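You operate a simulated robot arm through the tools that you are given. There is no shell and no other tool. Be economical: measure what you need, move in short steps, check, and stop when the job is done.

The job below is to be done with a simulated robot arm. You get a single attempt, and the scene is never put back.

## Task
Switch the heat press on and press the wooden block on MID for the SHORT time.
Fine: press it once, leave it on the pad, swing the head clear and switch the press off.

Only the result counts: the job must be done as asked and must still hold three seconds after the hand-in. Knocking over, shifting, dropping, spilling or breaking anything else fails it.

## Robot
A 7-joint arm with a two-finger parallel gripper, fixed in place. Base frame: the origin is at the foot of the arm, x ahead of it, y to its left, z up; the work surface is at about z = 0. Lengths are in m, angles in rad, forces in N, time in s.
With the tool pointing down near the work surface it reaches from about 0.24 to 0.62 m from the base axis. Its first joint turns from -1.152 to 1.152 rad. Payload 2.6 kg.
The tool frame sits at the grasp point between the pads (the TCP): z along the fingers, y along the line on which they close. The tips reach 0.03 m beyond it. The gripper opens to 0.094 m. The fingers are 0.028 m wide and 0.01 m thick; the gripper's body (0.05 by 0.096 m) begins 0.055 m behind the TCP.
Orientation is told as [roll, pitch, yaw] about the base's x, y, z axes, in that order, counted from this pose: with the fingers straight down and closing along the base's y, the tool's x points along the base's -x, its y along +y and its z along -z.

## Interface
- The arm moves only by the tool arm_command. Its argument "motion" is a list of rows, each an object (a shift or turn left out is 0, a gripper value left out holds the last) with "linear": the shift along the tool's x, y, z in units of 20 mm (1.0 is 20 mm), a list of three; "rotation": the turn, a rotation vector about the tool's x, y, z in units of 8 degrees (1.0 is 8 degrees), a list of three. In form: [{"linear": [x, y, z], "rotation": [rx, ry, rz]}, ...]. A call has 1 to 12 rows; each row shifts and turns the commanded pose from where the row before left it, along the tool's axes as they then stand. "fingers" is the finger opening in m, from 0 to 0.094, set as the call begins (left out, the last holds). A call with a number of a shift or a turn outside -1 to 1 is refused whole. Each row takes 0.2 s and may step no farther than 0.05 m and 0.15 rad from the row before; otherwise, or with a gripper value out of range, the whole call is refused. A pose out of reach is approached as far as the arm can. The call stops where the force on the tool passes 90 N (or 10 N more than at its start, if that is more) or the arm is blocked; 0.2 s more then pass. Each finger travels about 0.072 m/s and halts on what it meets, pressing with about 26 N; the grip force reading is that of the motor and also rises with nothing between the fingers. The clock runs only during rows and for 0.2 s after the last one: add rows that do not move to give the fingers time. It gives the time, the measured TCP pose, the force on the tool (base axes), the opening and the grip force at its end, in the units of the frame above (readings bear some noise).
- Cameras (640 x 400 px; columns grow to the right, rows downward): "scene" is fixed at [0.0105, 0.4165, 0.5654]; the picture's right is [-0.94, -0.35, 0.00], its down [-0.19, 0.51, -0.84] and it looks along [0.29, -0.79, -0.54] (base axes); focal length 261 px, centre (320, 200). "wrist" rides on the gripper at [0.076, 0.014, -0.103] in the tool frame; the picture's right is [-0.18, 0.98, 0.00], its down [-0.75, -0.14, -0.64] and it looks along [-0.63, -0.12, 0.77] (tool axes); focal length 243 px, centre (320, 200). There is no depth. A picture from a camera that has moved, and an enlarged one, comes with that camera's place and axes in the base frame and with its lens.
- get_image(camera): a new picture of that camera. The clock stands still meanwhile.
- inspect(camera, box): a new picture of the part [left, top, right, bottom] of that camera's present view, enlarged. The clock stands still meanwhile.
- finish_job(): hands the job in; it is judged then, once.

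Work in short steps. Places have to be worked out from the pictures, the camera data and where the tool is seen: move nearer, look again, correct. Check each grasp and each placing, and mend what went wrong. You have 120 turns and 84 pictures in all, those below and enlarged ones among them. Open the gripper and draw the arm clear of the work before you hand the job in, unless the task says otherwise; then end with one line.

The tools are called as a command line: name --argument value ..., lists and objects as JSON in quotes. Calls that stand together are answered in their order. arm_command: Moves the arm, as the interface text tells. Its arguments: {"type":"object","properties":{"motion":{"type":"array","items":{"type":"object","properties":{"linear":{"type":"array","items":{"type":"number"}},"rotation":{"type":"array","items":{"type":"number"}}}}},"fingers":{"type":"number"}},"required":["motion"]} The other tools are called the same way: get_image (camera) takes a picture; inspect (camera, box) takes an enlarged picture of a part of a camera's view; finish_job () hands the job in.

At the start:

```text
t: 0.0
ee_pos: [0.2738, 0.1132, 0.4378]
tool_rot: [0.001, 0.0, 0.002]
ft_force: [-0.1, -0.2, -0.5]
finger_gap: 0.0939
grip_force: 0.0
```

scene: 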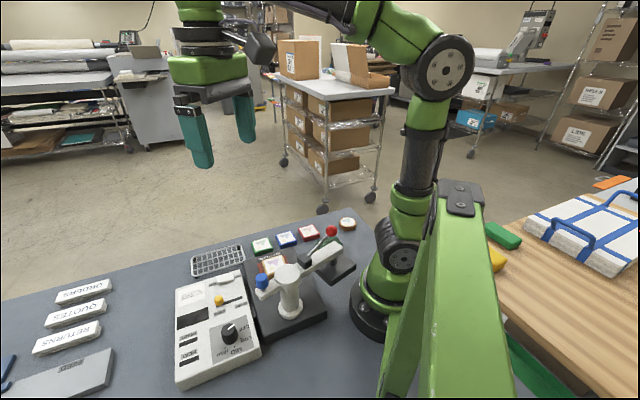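
wrist: 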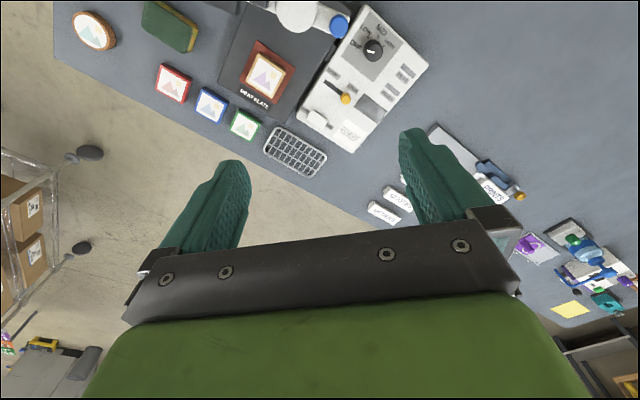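

I start by enlarging the press area in both views to understand its controls.

inspect --camera "scene" --box '[160, 200, 380, 390]'

inspect --camera "wrist" --box '[60, 0, 440, 180]'

```text
2.11 times, centred on (270, 295) of scene
camera zoom: at [0.0105, 0.4165, 0.5654], right [-0.94, -0.35, 0.0], down [-0.19, 0.51, -0.84], along [0.29, -0.79, -0.54], focal length 550 px, centre (425, 0)
```

zoom: 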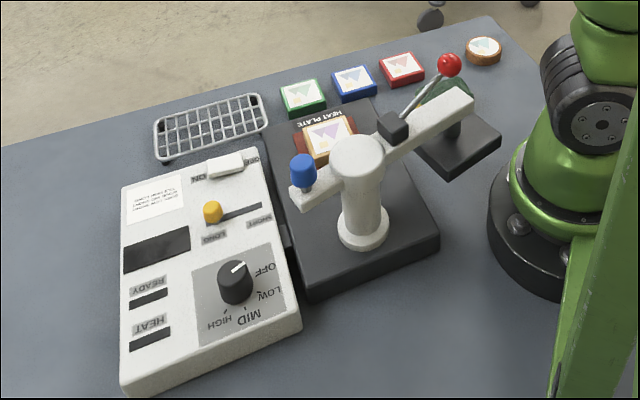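

```text
1.68 times, centred on (250, 90) of wrist
camera zoom: at [0.1974, 0.127, 0.5408], right [0.18, 0.98, 0.0], down [0.75, -0.14, 0.64], along [0.63, -0.12, -0.77], focal length 409 px, centre (438, 385)
```

zoom: 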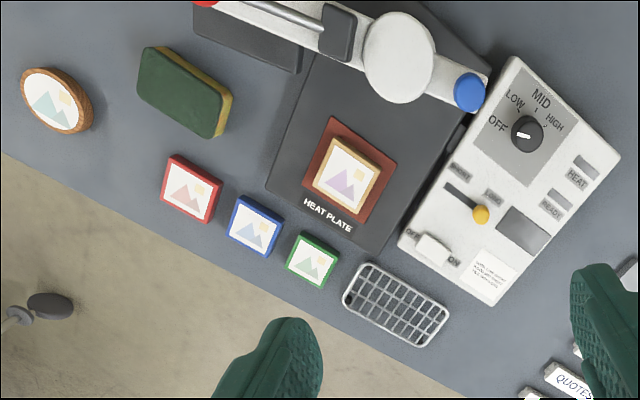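

The panel is at about (0.28–0.39, 0.08–0.2), and the swing head is parked at the base side with its blue knob near (0.23, 0.14, 0.17). I lower the wrist camera over the panel for a closer look.

arm_command --motion '[{"linear": [0, 0.5, 1]}, {"linear": [0, 0.5, 1]}, {"linear": [0, 0.5, 1]}, {"linear": [0, 0.5, 1]}, {"linear": [0, 0.5, 1]}, {"linear": [0, 0.5, 1]}]'

get_image --camera "wrist"

inspect --camera "wrist" --box '[200, 0, 420, 140]'

```text
t: 1.4
ee_pos: [0.2727, 0.1694, 0.317]
tool_rot: [0.0, 0.0, 0.0]
ft_force: [0.4, 0.3, 0.5]
finger_gap: 0.0939
grip_force: 0.0
```

```text
79 pictures are left
camera wrist: at [0.1966, 0.1851, 0.4209], right [0.18, 0.98, 0.0], down [0.75, -0.14, 0.64], along [0.63, -0.12, -0.77], focal length 243 px, centre (320, 200)
```

wrist: 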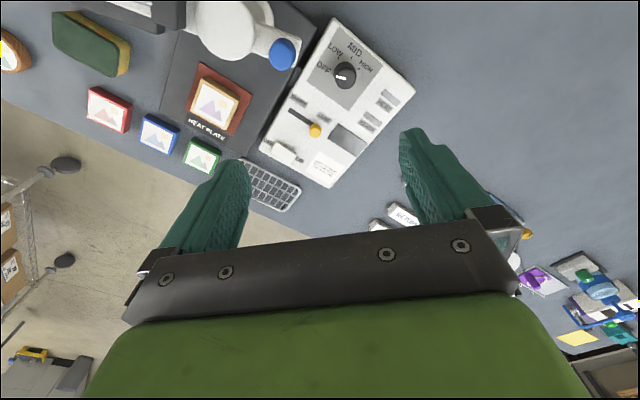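

```text
2.86 times, centred on (310, 70) of wrist
camera zoom: at [0.1966, 0.1851, 0.4209], right [0.18, 0.98, 0.0], down [0.75, -0.14, 0.64], along [0.63, -0.12, -0.77], focal length 693 px, centre (349, 571)
```

zoom: 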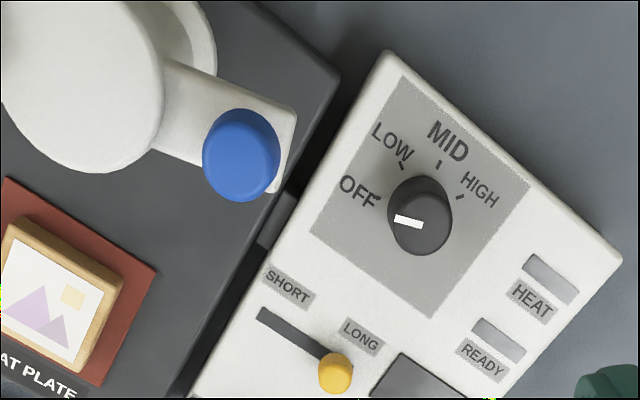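

The block with the wood border already lies on the pad. The dial points to OFF at about (0.285, 0.201), with its top at about z = 0.07, and MID is 90° clockwise. I go above the dial and check.

arm_command --motion '[{"linear": [-0.575, 0.8, 0]}, {"linear": [0, 0.78, 0]}, {"linear": [0, 0, 1]}, {"linear": [0, 0, 1]}, {"linear": [0, 0, 1]}, {"linear": [0, 0, 1]}, {"linear": [0, 0, 1]}, {"linear": [0, 0, 1]}, {"linear": [0, 0, 1]}, {"linear": [0, 0, 1]}, {"linear": [0, 0, 1]}, {"linear": [0, 0, 0.9]}]'

get_image --camera "wrist"

inspect --camera "scene" --box '[160, 200, 380, 390]'

```text
t: 4.0
ee_pos: [0.2849, 0.2032, 0.1177]
tool_rot: [-0.001, 0.0, -0.001]
ft_force: [0.2, 0.2, 1.0]
finger_gap: 0.0939
grip_force: 0.0
```

```text
77 pictures are left
camera wrist: at [0.2091, 0.2182, 0.2213], right [0.18, 0.98, 0.0], down [0.75, -0.14, 0.64], along [0.63, -0.12, -0.77], focal length 243 px, centre (320, 200)
```

wrist: 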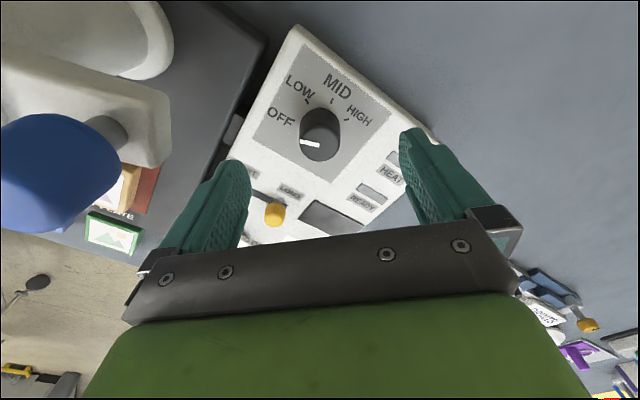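

```text
2.11 times, centred on (270, 295) of scene
camera zoom: at [0.0105, 0.4165, 0.5654], right [-0.94, -0.35, 0.0], down [-0.19, 0.51, -0.84], along [0.29, -0.79, -0.54], focal length 550 px, centre (425, 0)
```

zoom: 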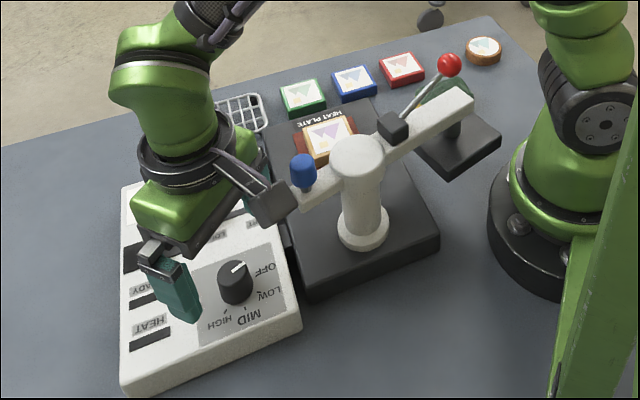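

The dial sits directly beneath the TCP, with its top at about z = 0.07. I descend so the tips overlap its upper part, then close.

arm_command --motion '[{"linear": [0, 0, 0.85]}, {"linear": [0, 0, 0.85]}, {}]'

arm_command --motion '[{}, {}, {}, {}]' --fingers 0.02

get_image --camera "wrist"

inspect --camera "scene" --box '[160, 200, 380, 390]'

```text
t: 4.8
ee_pos: [0.2853, 0.2051, 0.0843]
tool_rot: [0.0, 0.0, 0.0]
ft_force: [-0.2, -0.8, 0.3]
finger_gap: 0.0938
grip_force: 0.1
```

```text
t: 5.8
ee_pos: [0.2843, 0.2025, 0.0847]
tool_rot: [-0.002, 0.002, -0.005]
ft_force: [-2.1, -18.7, 9.2]
finger_gap: 0.0289
grip_force: 45.4
```

```text
75 pictures are left
camera wrist: at [0.2098, 0.2187, 0.1873], right [0.19, 0.98, 0.0], down [0.75, -0.14, 0.64], along [0.63, -0.12, -0.77], focal length 243 px, centre (320, 200)
```

wrist: 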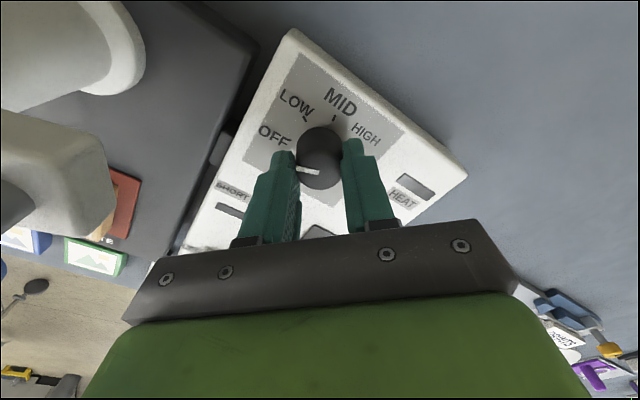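

```text
2.11 times, centred on (270, 295) of scene
camera zoom: at [0.0105, 0.4165, 0.5655], right [-0.94, -0.35, 0.0], down [-0.19, 0.51, -0.84], along [0.29, -0.79, -0.54], focal length 550 px, centre (425, 0)
```

zoom: 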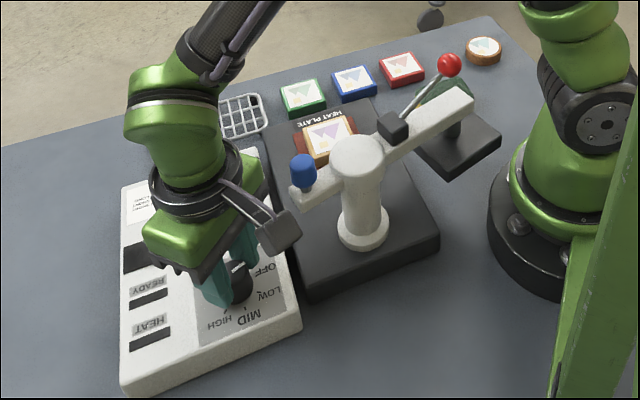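

The dial is gripped (gap 0.029), but a side load of −19 N shows the dial lies slightly towards −y. I shift to relieve it.

arm_command --motion '[{"linear": [0, -0.13, 0]}, {}]'

```text
t: 6.4
ee_pos: [0.285, 0.2028, 0.0845]
tool_rot: [0.001, 0.0, 0.003]
ft_force: [11.1, 7.0, -25.3]
finger_gap: 0.0287
grip_force: 44.6
```

The load has changed sign and is smaller. I turn the dial clockwise by a first 24° and check.

arm_command --motion '[{"rotation": [0, 0, 1]}, {"rotation": [0, 0, 1]}, {"rotation": [0, 0, 1]}, {}]'

get_image --camera "wrist"

```text
t: 7.4
ee_pos: [0.2857, 0.2022, 0.0903]
tool_rot: [0.003, 0.001, -0.421]
ft_force: [-6.1, 4.7, 15.5]
finger_gap: 0.0283
grip_force: 44.8
```

```text
73 pictures are left
camera wrist: at [0.2218, 0.2473, 0.1909], right [0.57, 0.82, 0.0], down [0.63, -0.44, 0.64], along [0.53, -0.36, -0.77], focal length 243 px, centre (320, 200)
```

wrist: 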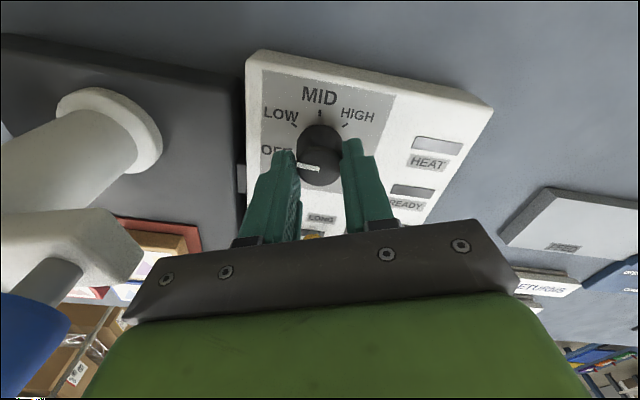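

The dial is turning with the gripper. I continue with the remaining 66°.

arm_command --motion '[{"rotation": [0, 0, 1]}, {"rotation": [0, 0, 1]}, {"rotation": [0, 0, 1]}, {"rotation": [0, 0, 1]}, {"rotation": [0, 0, 1]}, {"rotation": [0, 0, 1]}, {"rotation": [0, 0, 1]}, {"rotation": [0, 0, 1]}, {}]'

get_image --camera "wrist"

```text
t: 9.4
ee_pos: [0.2851, 0.2007, 0.088]
tool_rot: [-0.002, 0.001, -1.536]
ft_force: [-13.6, 15.4, 27.4]
finger_gap: 0.0282
grip_force: 45.0
```

```text
72 pictures are left
camera wrist: at [0.2966, 0.2791, 0.1904], right [0.99, -0.15, 0.0], down [-0.11, -0.76, 0.64], along [-0.1, -0.63, -0.77], focal length 243 px, centre (320, 200)
```

wrist: 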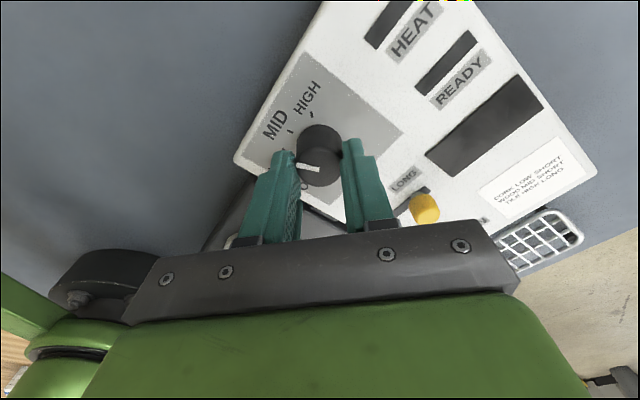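

The dial turned about 88°, so I add the last 2°, release, and rise to check it.

arm_command --motion '[{"rotation": [0, 0, 0.25]}, {}]'

arm_command --motion '[{}, {}, {}, {}, {"linear": [0, 0, -1]}, {"linear": [0, 0, -1]}, {"linear": [0, 0, -1]}]' --fingers 0.08

get_image --camera "wrist"

inspect --camera "wrist" --box '[200, 60, 460, 240]'

```text
t: 10.0
ee_pos: [0.2848, 0.2024, 0.0879]
tool_rot: [-0.001, 0.004, -1.573]
ft_force: [-13.8, 16.9, 33.5]
finger_gap: 0.0284
grip_force: 45.0
```

```text
t: 11.6
ee_pos: [0.2857, 0.2003, 0.148]
tool_rot: [0.001, 0.0, -1.572]
ft_force: [0.3, 0.3, -0.4]
finger_gap: 0.0801
grip_force: 0.1
```

```text
71 pictures are left
camera wrist: at [0.3, 0.2776, 0.2505], right [0.98, -0.18, 0.0], down [-0.14, -0.75, 0.64], along [-0.12, -0.63, -0.77], focal length 243 px, centre (320, 200)
```

wrist: 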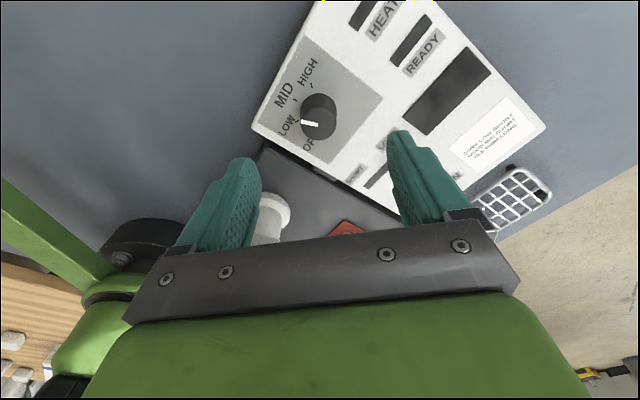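

```text
2.22 times, centred on (330, 150) of wrist
camera zoom: at [0.3, 0.2776, 0.2505], right [0.98, -0.18, 0.0], down [-0.14, -0.75, 0.64], along [-0.12, -0.63, -0.77], focal length 539 px, centre (298, 311)
```

zoom: 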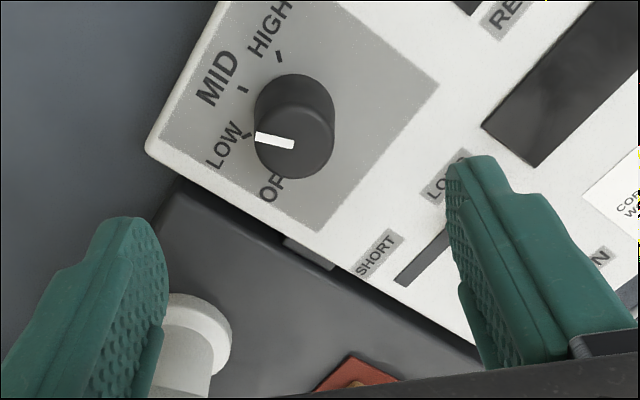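

The pointer sits at about 162° while MID is at about 145°, so it slipped roughly 17° short. I regrip and turn it further.

arm_command --motion '[{"linear": [0.1, 0, 1]}, {"linear": [0, 0, 1]}, {"linear": [0, 0, 1]}, {"linear": [0, 0, 0.2]}, {}]'

arm_command --motion '[{}, {}, {}, {"rotation": [0, 0, 0.8]}, {"rotation": [0, 0, 0.8]}, {"rotation": [0, 0, 0.7]}, {}]' --fingers 0.02

arm_command --motion '[{}, {}, {}, {}, {"linear": [0, 0, -1]}, {"linear": [0, 0, -1]}, {"linear": [0, 0, -1]}]' --fingers 0.09

inspect --camera "wrist" --box '[200, 60, 460, 240]'

```text
t: 12.8
ee_pos: [0.2829, 0.2034, 0.0815]
tool_rot: [-0.001, 0.0, -1.57]
ft_force: [0.7, 0.3, 0.4]
finger_gap: 0.0798
grip_force: 0.1
```

```text
t: 14.4
ee_pos: [0.2836, 0.2026, 0.0832]
tool_rot: [0.002, 0.004, -1.893]
ft_force: [13.3, 8.7, 0.2]
finger_gap: 0.0289
grip_force: 44.6
```

```text
t: 16.0
ee_pos: [0.2851, 0.2014, 0.1414]
tool_rot: [0.001, -0.001, -1.892]
ft_force: [0.1, 0.7, 0.3]
finger_gap: 0.0901
grip_force: 0.1
```

```text
2.22 times, centred on (330, 150) of wrist
camera zoom: at [0.3227, 0.2709, 0.2453], right [0.87, -0.49, 0.0], down [-0.37, -0.67, 0.64], along [-0.31, -0.56, -0.77], focal length 539 px, centre (298, 311)
```

zoom: 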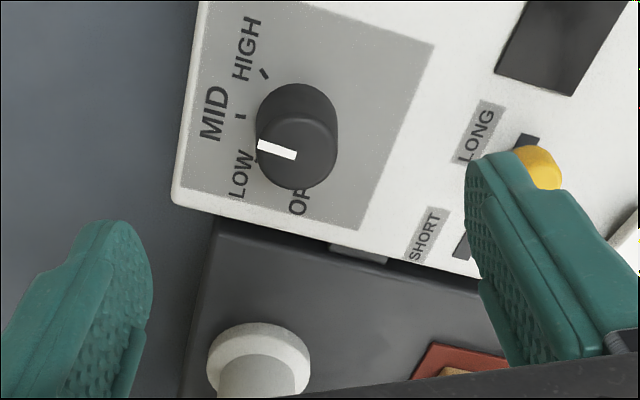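

The pointer now looks within a few degrees of MID. I enlarge more tightly to verify.

inspect --camera "wrist" --box '[275, 60, 375, 160]'

inspect --camera "scene" --box '[180, 290, 280, 390]'

```text
4.00 times, centred on (325, 110) of wrist
camera zoom: at [0.3227, 0.2709, 0.2453], right [0.87, -0.49, 0.0], down [-0.37, -0.67, 0.64], along [-0.31, -0.56, -0.77], focal length 970 px, centre (300, 560)
```

zoom: 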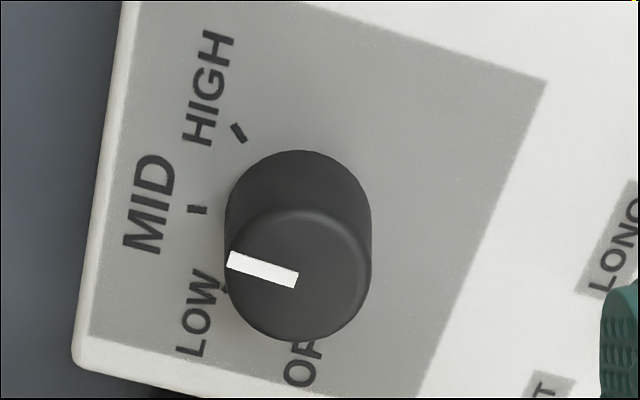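

```text
4.00 times, centred on (230, 340) of scene
camera zoom: at [0.0105, 0.4165, 0.5654], right [-0.94, -0.35, 0.0], down [-0.19, 0.51, -0.84], along [0.29, -0.79, -0.54], focal length 1045 px, centre (680, -360)
```

zoom: 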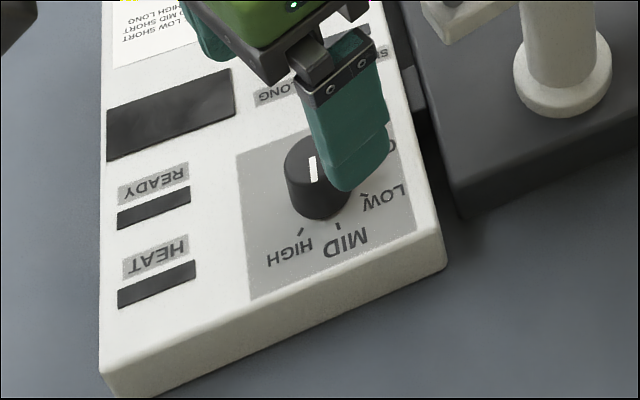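

The bar reads about 135° and the MID tick about 143–145°, so it is slightly past MID. I regrip and turn it back about 9°.

arm_command --motion '[{"linear": [0, 0, 1]}, {"linear": [0, 0, 1]}, {"linear": [0, 0, 0.95]}, {}]'

arm_command --motion '[{}, {}, {}, {}, {"rotation": [0, 0, -0.55]}, {"rotation": [0, 0, -0.55]}, {}]' --fingers 0.02

arm_command --motion '[{}, {}, {}, {}, {"linear": [0, 0, -1]}, {"linear": [0, 0, -1]}, {"linear": [0, 0, -1]}]' --fingers 0.09

inspect --camera "wrist" --box '[275, 60, 375, 160]'

```text
t: 17.0
ee_pos: [0.2846, 0.2019, 0.0824]
tool_rot: [0.0, 0.001, -1.893]
ft_force: [0.3, 0.4, 0.5]
finger_gap: 0.0899
grip_force: 0.0
```

```text
t: 18.6
ee_pos: [0.2847, 0.2026, 0.0826]
tool_rot: [-0.003, -0.002, -1.738]
ft_force: [-15.3, -14.8, 25.9]
finger_gap: 0.0292
grip_force: 44.8
```

```text
t: 20.2
ee_pos: [0.287, 0.2036, 0.1428]
tool_rot: [0.0, -0.001, -1.737]
ft_force: [-0.2, 0.0, -0.5]
finger_gap: 0.0899
grip_force: 0.1
```

```text
4.00 times, centred on (325, 110) of wrist
camera zoom: at [0.3126, 0.2775, 0.2449], right [0.94, -0.35, 0.0], down [-0.26, -0.72, 0.64], along [-0.22, -0.6, -0.77], focal length 970 px, centre (300, 560)
```

zoom: 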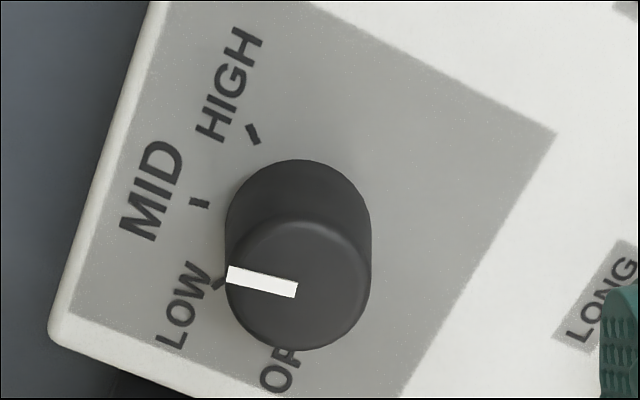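

The bar (≈147°) is now parallel to the MID tick (≈145°), so the dial is set. Next I bring closed fingers at yaw −45° to the LONG side of the yellow slider, which is near (0.353, 0.147).

arm_command --motion '[{"rotation": [0, 0, -0.97]}, {"rotation": [0, 0, -0.97]}, {"rotation": [0, 0, -0.97]}, {"rotation": [0, 0, -0.97]}, {"rotation": [0, 0, -0.97]}, {"rotation": [0, 0, -0.97]}, {"rotation": [0, 0, -0.97]}, {"linear": [-0.9, 0.4, 0]}, {"linear": [-0.9, 0.4, 0]}, {"linear": [-0.9, 0.4, 0]}, {"linear": [-0.9, 0.4, 0]}, {"linear": [-0.8, 0.4, 0]}]' --fingers 0.0

get_image --camera "wrist"

```text
t: 22.8
ee_pos: [0.3783, 0.1687, 0.143]
tool_rot: [0.0, 0.0, -0.792]
ft_force: [0.6, 0.7, 0.7]
finger_gap: 0.0
grip_force: 25.9
```

```text
65 pictures are left
camera wrist: at [0.3341, 0.2338, 0.246], right [0.83, 0.56, 0.0], down [0.43, -0.63, 0.64], along [0.36, -0.53, -0.77], focal length 243 px, centre (320, 200)
```

wrist: 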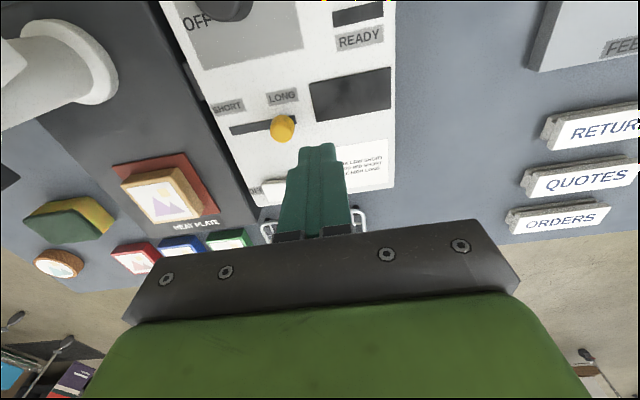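

The slider knob is at (0.354, 0.150), 31 mm away along −tool y. I go down beside it and push partway towards SHORT.

arm_command --motion '[{"linear": [0.2, 0, 1]}, {"linear": [0, 0, 1]}, {"linear": [0, 0, 1]}, {"linear": [0, 0, 0.1]}, {"linear": [0, -0.8, 0]}, {"linear": [0, -0.8, 0]}, {"linear": [0, -0.6, 0]}]'

get_image --camera "wrist"

```text
t: 24.4
ee_pos: [0.3422, 0.1424, 0.0806]
tool_rot: [0.0, 0.002, -0.791]
ft_force: [0.5, 0.9, 1.0]
finger_gap: 0.0001
grip_force: 25.9
```

```text
64 pictures are left
camera wrist: at [0.298, 0.2058, 0.1837], right [0.83, 0.56, 0.0], down [0.43, -0.63, 0.64], along [0.36, -0.53, -0.77], focal length 243 px, centre (320, 200)
```

wrist: 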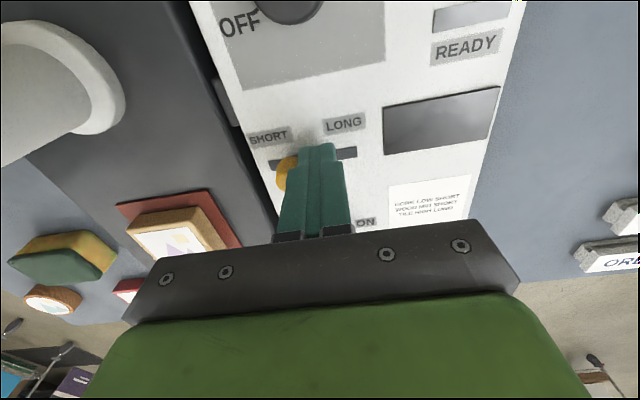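

The knob is close to the SHORT end. I nudge it a few more millimetres and watch the force.

arm_command --motion '[{"linear": [0, -0.25, 0]}, {"linear": [0, -0.2, 0]}]'

inspect --camera "wrist" --box '[200, 80, 420, 240]'

```text
t: 25.0
ee_pos: [0.3364, 0.1373, 0.0799]
tool_rot: [0.004, -0.001, -0.787]
ft_force: [11.0, 8.0, -12.4]
finger_gap: 0.0
grip_force: 26.4
```

```text
2.50 times, centred on (310, 160) of wrist
camera zoom: at [0.2924, 0.2004, 0.1832], right [0.83, 0.56, 0.0], down [0.43, -0.64, 0.64], along [0.36, -0.53, -0.77], focal length 606 px, centre (345, 300)
```

zoom: 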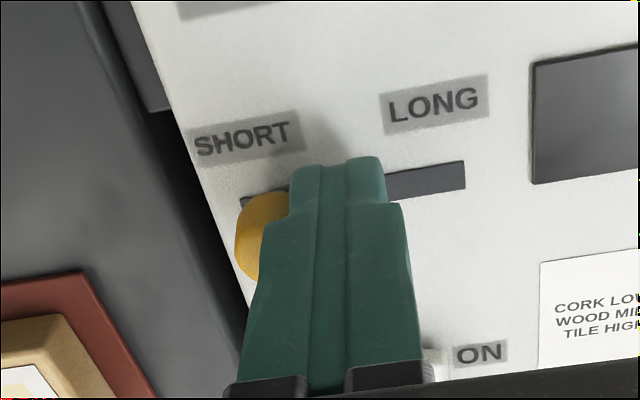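

The slider has reached its SHORT stop. I back off, rise, and look at the rocker switch.

arm_command --motion '[{"linear": [0, 0.6, 0]}, {"linear": [0, 0, -1]}, {"linear": [0, 0, -1]}, {"linear": [0, 0, -1]}, {"linear": [0.9, 0.9, 0]}, {"linear": [0.9, 0, 0]}]'

get_image --camera "wrist"

inspect --camera "scene" --box '[160, 240, 280, 340]'

```text
t: 26.4
ee_pos: [0.3285, 0.1824, 0.1406]
tool_rot: [-0.001, 0.002, -0.791]
ft_force: [1.1, 0.3, -0.1]
finger_gap: 0.0002
grip_force: 26.4
```

```text
62 pictures are left
camera wrist: at [0.2854, 0.2481, 0.243], right [0.83, 0.56, 0.0], down [0.43, -0.63, 0.64], along [0.36, -0.53, -0.77], focal length 243 px, centre (320, 200)
```

wrist: 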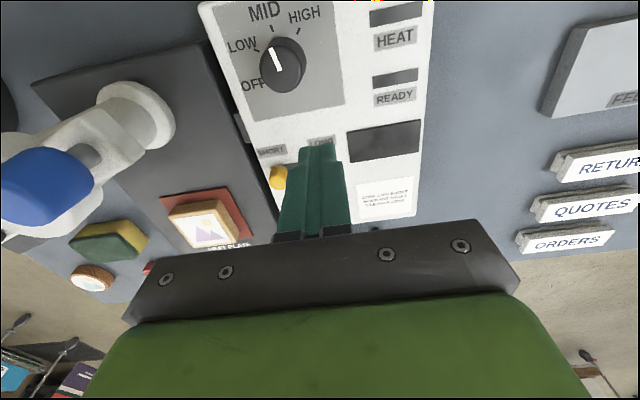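

```text
4.00 times, centred on (220, 290) of scene
camera zoom: at [0.0105, 0.4165, 0.5654], right [-0.94, -0.35, 0.0], down [-0.19, 0.51, -0.84], along [0.29, -0.79, -0.54], focal length 1045 px, centre (720, -160)
```

zoom: 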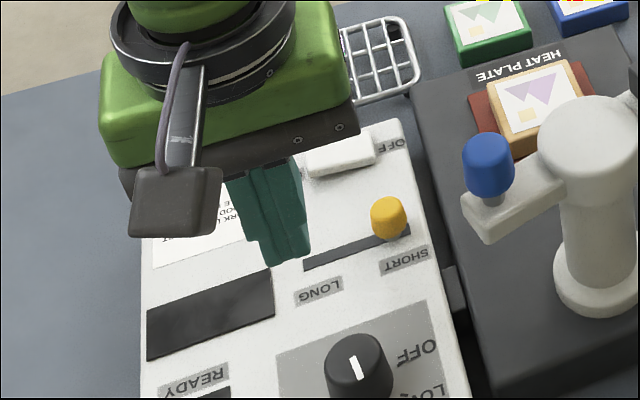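

The dial reads MID and the slider reads SHORT. I move above the rocker's ON end, near (0.395, 0.095), and look.

arm_command --motion '[{"linear": [-1, -0.12, 0]}, {"linear": [-1, -0.12, 0]}, {"linear": [-1, -0.12, 0]}, {"linear": [-1, -0.12, 0]}, {"linear": [-1, -0.12, 0]}, {"linear": [-0.45, -0.11, 0]}]'

inspect --camera "wrist" --box '[220, 60, 440, 220]'

inspect --camera "scene" --box '[160, 240, 280, 340]'

```text
t: 27.8
ee_pos: [0.3968, 0.0942, 0.1423]
tool_rot: [0.002, 0.001, -0.792]
ft_force: [0.0, 0.1, -0.8]
finger_gap: 0.0001
grip_force: 26.3
```

```text
2.50 times, centred on (330, 140) of wrist
camera zoom: at [0.3532, 0.1591, 0.2452], right [0.83, 0.56, 0.0], down [0.43, -0.63, 0.64], along [0.36, -0.53, -0.77], focal length 606 px, centre (295, 350)
```

zoom: 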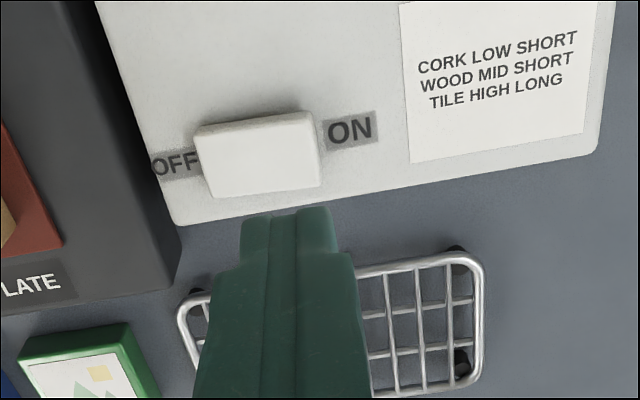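

```text
4.00 times, centred on (220, 290) of scene
camera zoom: at [0.0105, 0.4165, 0.5654], right [-0.94, -0.35, 0.0], down [-0.19, 0.51, -0.84], along [0.29, -0.79, -0.54], focal length 1045 px, centre (720, -160)
```

zoom: 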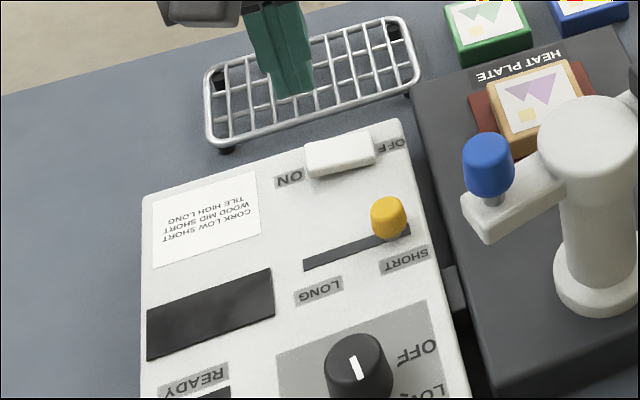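

The ON end is raised, at about (0.394, 0.096) and nearly under the tool. I correct slightly and press down gradually.

arm_command --motion '[{"linear": [0.16, -0.1, 1]}, {"linear": [0, 0, 1]}, {"linear": [0, 0, 0.7]}, {"linear": [0, 0, 0.2]}, {"linear": [0, 0, 0.2]}]'

inspect --camera "scene" --box '[160, 240, 280, 340]'

```text
t: 29.0
ee_pos: [0.3943, 0.0954, 0.081]
tool_rot: [0.005, -0.001, -0.791]
ft_force: [-6.2, 2.8, 25.4]
finger_gap: 0.0
grip_force: 25.9
```

```text
4.00 times, centred on (220, 290) of scene
camera zoom: at [0.0104, 0.4165, 0.5655], right [-0.94, -0.35, 0.0], down [-0.19, 0.51, -0.84], along [0.29, -0.79, -0.54], focal length 1045 px, centre (720, -160)
```

zoom: 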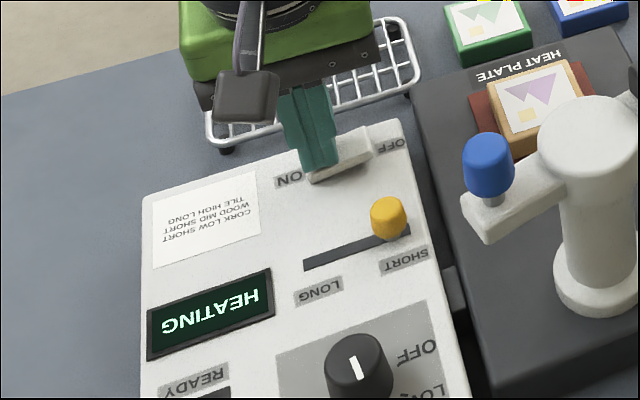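

The display shows HEATING, so the press is on. I rise and move to where the wrist camera sees the swing head.

arm_command --motion '[{"linear": [0, 0, -1]}, {"linear": [0, 0, -1]}, {"linear": [0, 0, -1], "rotation": [0, 0, -0.95]}, {"linear": [0, 0, -1], "rotation": [0, 0, -0.95]}, {"linear": [0, 0, -1], "rotation": [0, 0, -0.95]}, {"linear": [0, 0, -1], "rotation": [0, 0, -0.95]}, {"linear": [0, 0, -1], "rotation": [0, 0, -0.95]}, {"linear": [0, 0, -1], "rotation": [0, 0, -0.92]}, {"linear": [0, 0, -1]}, {"linear": [0, 0, -1]}, {"linear": [0, 0, -1]}]'

arm_command --motion '[{"linear": [0.9, -0.9, -0.5]}, {"linear": [0.9, -0.9, -0.5]}, {"linear": [0.9, -0.9, -0.5]}, {"linear": [0.9, -0.9, -0.5]}, {"linear": [0.9, -0.9, -0.5]}]'

get_image --camera "wrist"

inspect --camera "scene" --box '[160, 200, 380, 390]'

```text
t: 31.4
ee_pos: [0.3943, 0.0951, 0.2995]
tool_rot: [0.0, 0.0, 0.003]
ft_force: [-0.2, -0.1, -0.7]
finger_gap: 0.0001
grip_force: 25.7
```

```text
t: 32.6
ee_pos: [0.3038, 0.0051, 0.3482]
tool_rot: [-0.001, 0.0, 0.002]
ft_force: [1.3, -0.9, -0.6]
finger_gap: 0.0
grip_force: 25.3
```

```text
57 pictures are left
camera wrist: at [0.2287, 0.0194, 0.4511], right [0.18, 0.98, 0.0], down [0.75, -0.14, 0.64], along [0.63, -0.12, -0.77], focal length 243 px, centre (320, 200)
```

wrist: 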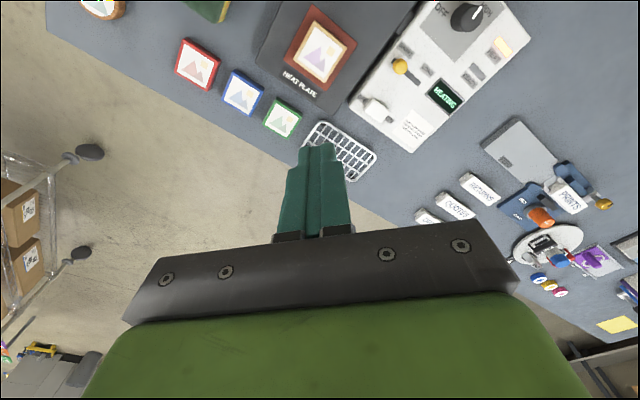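

```text
2.11 times, centred on (270, 295) of scene
camera zoom: at [0.0105, 0.4166, 0.5654], right [-0.94, -0.35, 0.0], down [-0.19, 0.51, -0.84], along [0.29, -0.79, -0.54], focal length 550 px, centre (425, 0)
```

zoom: 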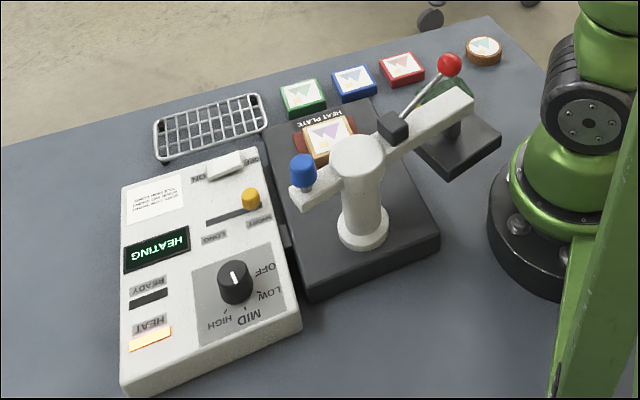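

HEAT is lit while the press warms up. In the meantime I move above the blue knob, near (0.23, 0.143), with yaw −90° and the fingers open so they straddle it along x.

arm_command --motion '[{"linear": [0, 1, 0]}, {"linear": [0, 1, 0]}, {"linear": [0.5, 1, 0]}, {"linear": [0.5, 1, 0]}, {"linear": [0.5, 1, 0]}, {"linear": [0.7, 1, 0]}, {"linear": [0.7, 0.9, 0]}, {"linear": [0.8, 0, 0]}]' --fingers 0.06

arm_command --motion '[{"rotation": [0, 0, 1]}, {"rotation": [0, 0, 1]}, {"rotation": [0, 0, 1]}, {"rotation": [0, 0, 1]}, {"rotation": [0, 0, 1]}, {"rotation": [0, 0, 1]}, {"rotation": [0, 0, 1]}, {"rotation": [0, 0, 1]}, {"rotation": [0, 0, 1]}, {"rotation": [0, 0, 1]}, {"rotation": [0, 0, 1]}, {"rotation": [0, 0, 0.25]}]'

arm_command --motion '[{"linear": [0, 0, 1]}, {"linear": [0, 0, 1]}, {"linear": [0, 0, 1]}, {"linear": [0, 0, 1]}, {"linear": [0, 0, 1]}]'

get_image --camera "wrist"

inspect --camera "scene" --box '[160, 200, 380, 390]'

```text
t: 34.4
ee_pos: [0.2295, 0.143, 0.3464]
tool_rot: [0.001, 0.0, 0.0]
ft_force: [-0.5, -0.4, 0.4]
finger_gap: 0.0599
grip_force: 0.0
```

```text
t: 37.0
ee_pos: [0.2309, 0.1428, 0.3494]
tool_rot: [0.0, 0.001, -1.571]
ft_force: [-0.1, 0.7, 0.5]
finger_gap: 0.0601
grip_force: 0.1
```

```text
t: 38.2
ee_pos: [0.2304, 0.1421, 0.2468]
tool_rot: [-0.001, 0.0, -1.569]
ft_force: [-0.6, 0.2, -0.8]
finger_gap: 0.06
grip_force: 0.1
```

```text
55 pictures are left
camera wrist: at [0.2441, 0.2197, 0.3509], right [0.98, -0.18, 0.0], down [-0.14, -0.75, 0.64], along [-0.12, -0.63, -0.77], focal length 243 px, centre (320, 200)
```

wrist: 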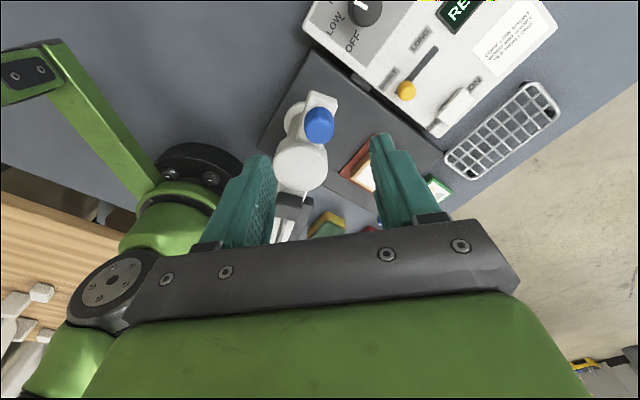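

```text
2.11 times, centred on (270, 295) of scene
camera zoom: at [0.0105, 0.4165, 0.5654], right [-0.94, -0.35, 0.0], down [-0.19, 0.51, -0.84], along [0.29, -0.79, -0.54], focal length 550 px, centre (425, 0)
```

zoom: 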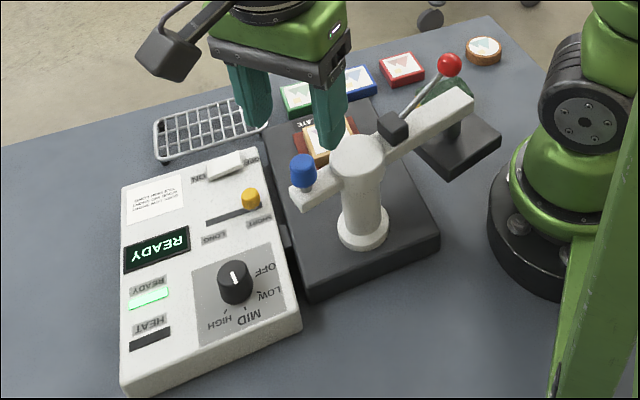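

The press reads READY, and the knob is at (0.229, 0.146). I lower the fingers around it.

arm_command --motion '[{"linear": [0.1, 0, 1]}, {"linear": [0, 0, 1]}, {"linear": [0, 0, 0.8]}]'

get_image --camera "wrist"

inspect --camera "scene" --box '[160, 200, 380, 390]'

```text
t: 39.0
ee_pos: [0.2327, 0.1439, 0.192]
tool_rot: [0.0, 0.002, -1.57]
ft_force: [-0.2, 0.1, -0.8]
finger_gap: 0.06
grip_force: 0.1
```

```text
53 pictures are left
camera wrist: at [0.2459, 0.2209, 0.2959], right [0.98, -0.18, 0.0], down [-0.14, -0.75, 0.64], along [-0.12, -0.63, -0.77], focal length 243 px, centre (320, 200)
```

wrist: 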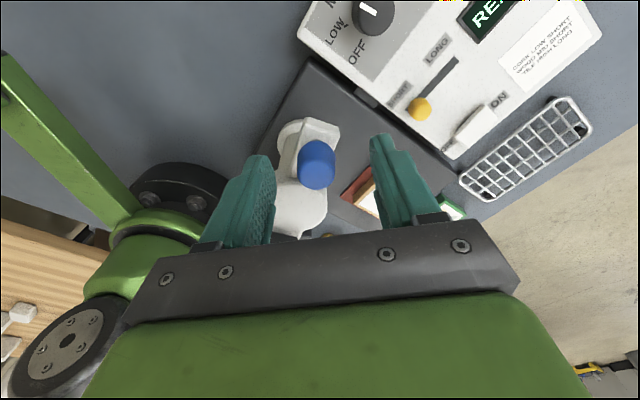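

```text
2.11 times, centred on (270, 295) of scene
camera zoom: at [0.0105, 0.4165, 0.5654], right [-0.94, -0.35, 0.0], down [-0.19, 0.51, -0.84], along [0.29, -0.79, -0.54], focal length 550 px, centre (425, 0)
```

zoom: 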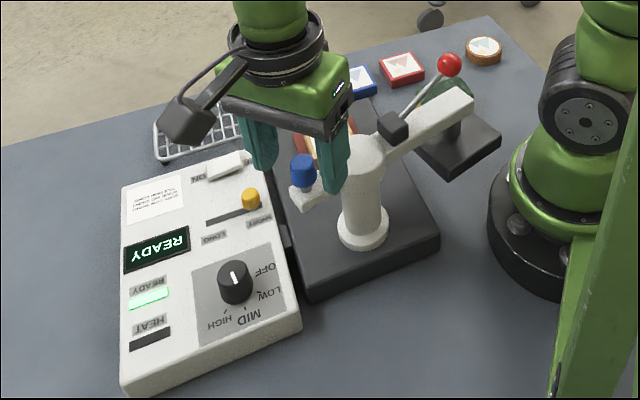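

The knob is between the fingers. I narrow the gap and push it towards −x along the arc, in a first portion.

arm_command --motion '[{}, {"linear": [0.15, -0.6, 0]}, {"linear": [0.15, -0.6, 0]}, {"linear": [0.1, -0.6, 0]}, {"linear": [0, -0.6, 0]}]' --fingers 0.04

inspect --camera "scene" --box '[160, 200, 380, 390]'

```text
t: 40.2
ee_pos: [0.1826, 0.1502, 0.1935]
tool_rot: [-0.002, -0.001, -1.571]
ft_force: [0.7, 0.0, -0.1]
finger_gap: 0.0399
grip_force: 0.1
```

```text
2.11 times, centred on (270, 295) of scene
camera zoom: at [0.0105, 0.4165, 0.5654], right [-0.94, -0.35, 0.0], down [-0.19, 0.51, -0.84], along [0.29, -0.79, -0.54], focal length 550 px, centre (425, 0)
```

zoom: 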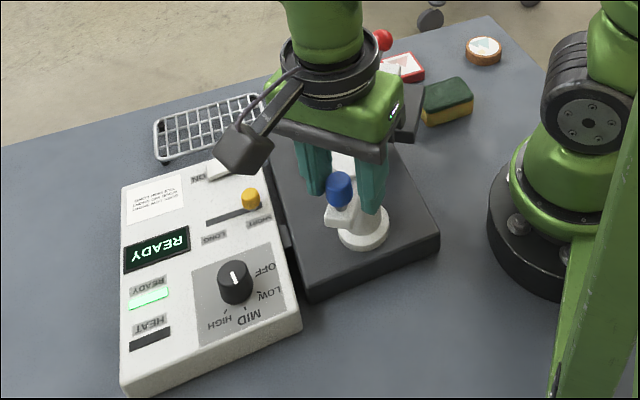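

The head is swinging. I continue along the arc.

arm_command --motion '[{"linear": [-0.15, -0.6, 0]}, {"linear": [-0.3, -0.6, 0]}, {"linear": [-0.3, -0.5, 0]}]'

inspect --camera "scene" --box '[160, 200, 380, 390]'

get_image --camera "wrist"

```text
t: 41.0
ee_pos: [0.1487, 0.1379, 0.1945]
tool_rot: [0.006, 0.0, -1.568]
ft_force: [14.1, 6.1, 1.8]
finger_gap: 0.0482
grip_force: 6.5
```

```text
2.11 times, centred on (270, 295) of scene
camera zoom: at [0.0105, 0.4166, 0.5654], right [-0.94, -0.35, 0.0], down [-0.19, 0.51, -0.84], along [0.29, -0.79, -0.54], focal length 550 px, centre (425, 0)
```

zoom: 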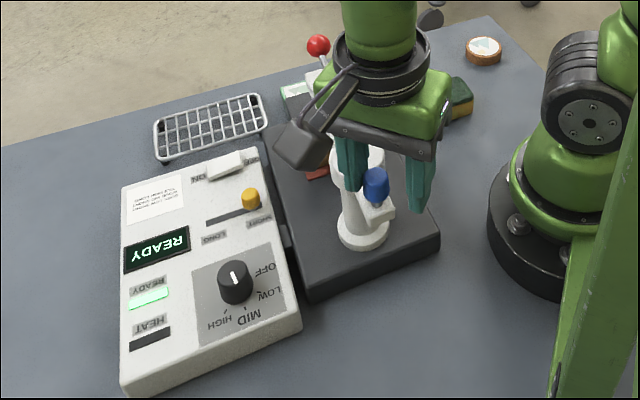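

```text
49 pictures are left
camera wrist: at [0.1627, 0.2137, 0.2979], right [0.98, -0.18, 0.01], down [-0.14, -0.76, 0.64], along [-0.11, -0.63, -0.77], focal length 243 px, centre (320, 200)
```

wrist: 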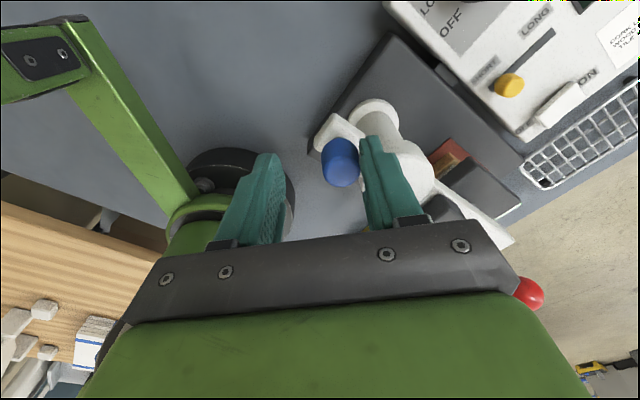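

Resistance has begun (14 N), so the head may be at its stop. I release, rise, and check the alignment over the pad.

arm_command --motion '[{"linear": [0, 0.3, 0]}, {"linear": [0.0, 0, -1]}, {"linear": [0, 0, -1]}, {"linear": [0, 0, -1]}, {"linear": [0, 0, -1]}, {"linear": [0, 0, -1]}, {"linear": [0, 0.5, -1]}, {"linear": [0, 1, -1]}]'

get_image --camera "wrist"

inspect --camera "scene" --box '[160, 200, 380, 390]'

```text
t: 42.8
ee_pos: [0.1842, 0.1384, 0.3346]
tool_rot: [-0.001, -0.001, -1.572]
ft_force: [0.4, 0.9, 1.1]
finger_gap: 0.0399
grip_force: 0.0
```

```text
48 pictures are left
camera wrist: at [0.1988, 0.2151, 0.437], right [0.98, -0.18, 0.0], down [-0.14, -0.75, 0.64], along [-0.12, -0.63, -0.77], focal length 243 px, centre (320, 200)
```

wrist: 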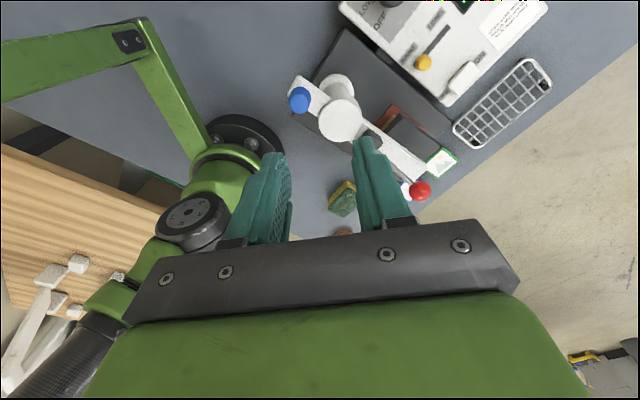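

```text
2.11 times, centred on (270, 295) of scene
camera zoom: at [0.0105, 0.4165, 0.5654], right [-0.94, -0.35, 0.0], down [-0.19, 0.51, -0.84], along [0.29, -0.79, -0.54], focal length 550 px, centre (425, 0)
```

zoom: 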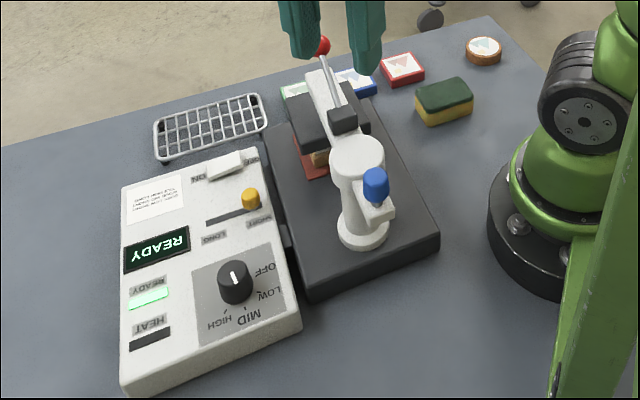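

The head is over the pad at about the right angle. I move for a clearer top view of the platen relative to the pad and of the red lever ball.

arm_command --motion '[{"linear": [0, 1, -1]}, {"linear": [0, 1, -1]}, {"linear": [-0.7, 1, 0]}, {"linear": [-0.8, 1, 0]}, {"linear": [-0.8, 1, 0]}, {"linear": [-0.8, 0.8, 0]}, {"linear": [-0.8, 0, 0]}]'

inspect --camera "wrist" --box '[130, 0, 450, 200]'

inspect --camera "scene" --box '[230, 200, 330, 300]'

```text
t: 44.4
ee_pos: [0.2986, 0.0606, 0.3715]
tool_rot: [0.001, -0.001, -1.571]
ft_force: [-0.2, 0.6, -0.1]
finger_gap: 0.0397
grip_force: 0.0
```

```text
2.00 times, centred on (290, 100) of wrist
camera zoom: at [0.3133, 0.1361, 0.4749], right [0.98, -0.18, 0.0], down [-0.14, -0.75, 0.64], along [-0.12, -0.63, -0.77], focal length 485 px, centre (380, 400)
```

zoom: 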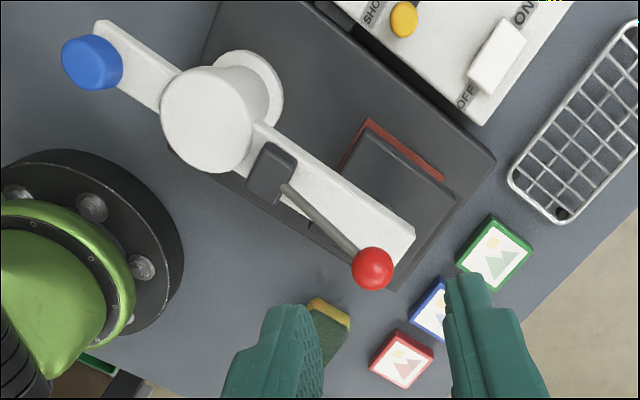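

```text
4.00 times, centred on (280, 250) of scene
camera zoom: at [0.0105, 0.4165, 0.5654], right [-0.94, -0.35, 0.0], down [-0.19, 0.51, -0.84], along [0.29, -0.79, -0.54], focal length 1045 px, centre (480, 0)
```

zoom: 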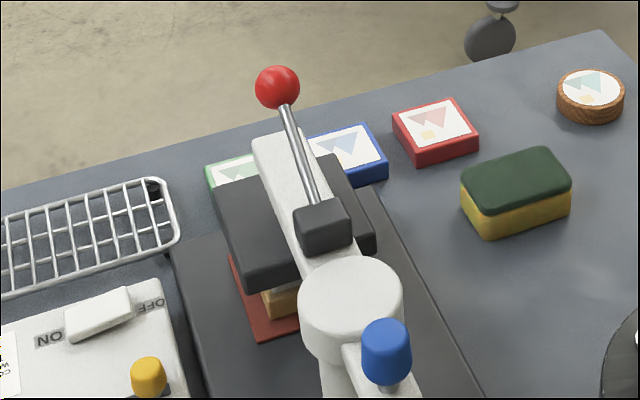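

The arm is at −45°, in line with the pad, and the red ball is at about (0.284, 0.011, 0.20). I go above it at yaw −45° with the fingers opened across the lever.

arm_command --motion '[{"linear": [-0.9, -0.25, 0.9], "rotation": [0, 0, -0.94]}, {"rotation": [0, 0, -0.94], "linear": [0, 0, 0.9]}, {"rotation": [0, 0, -0.94], "linear": [0, 0, 0.9]}, {"rotation": [0, 0, -0.94], "linear": [0, 0, 0.9]}, {"rotation": [0, 0, -0.94]}, {"rotation": [0, 0, -0.93]}]' --fingers 0.05

```text
t: 45.8
ee_pos: [0.2948, 0.0403, 0.2999]
tool_rot: [0.0, 0.001, -0.779]
ft_force: [-0.1, -0.3, -0.5]
finger_gap: 0.0502
grip_force: 0.1
```

Now I centre over the ball and look.

arm_command --motion '[{"linear": [-0.32, -0.71, 0]}, {"linear": [-0.32, -0.71, 0]}, {"linear": [0, 0, 1]}]'

get_image --camera "wrist"

inspect --camera "scene" --box '[160, 200, 380, 390]'

```text
t: 46.6
ee_pos: [0.2836, 0.01, 0.279]
tool_rot: [0.001, 0.001, -0.783]
ft_force: [0.6, 0.1, 0.0]
finger_gap: 0.0501
grip_force: 0.1
```

```text
44 pictures are left
camera wrist: at [0.2395, 0.0755, 0.3827], right [0.82, 0.57, 0.0], down [0.43, -0.63, 0.64], along [0.36, -0.53, -0.77], focal length 243 px, centre (320, 200)
```

wrist: 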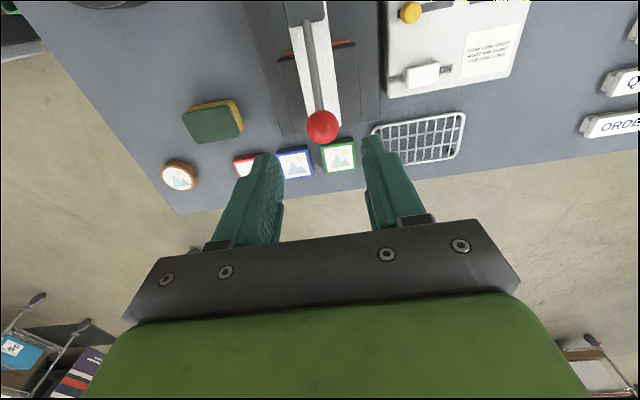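

```text
2.11 times, centred on (270, 295) of scene
camera zoom: at [0.0105, 0.4165, 0.5654], right [-0.94, -0.35, 0.0], down [-0.19, 0.51, -0.84], along [0.29, -0.79, -0.54], focal length 550 px, centre (425, 0)
```

zoom: 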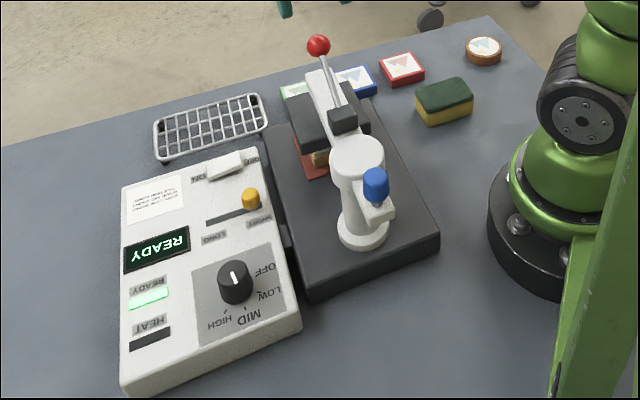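

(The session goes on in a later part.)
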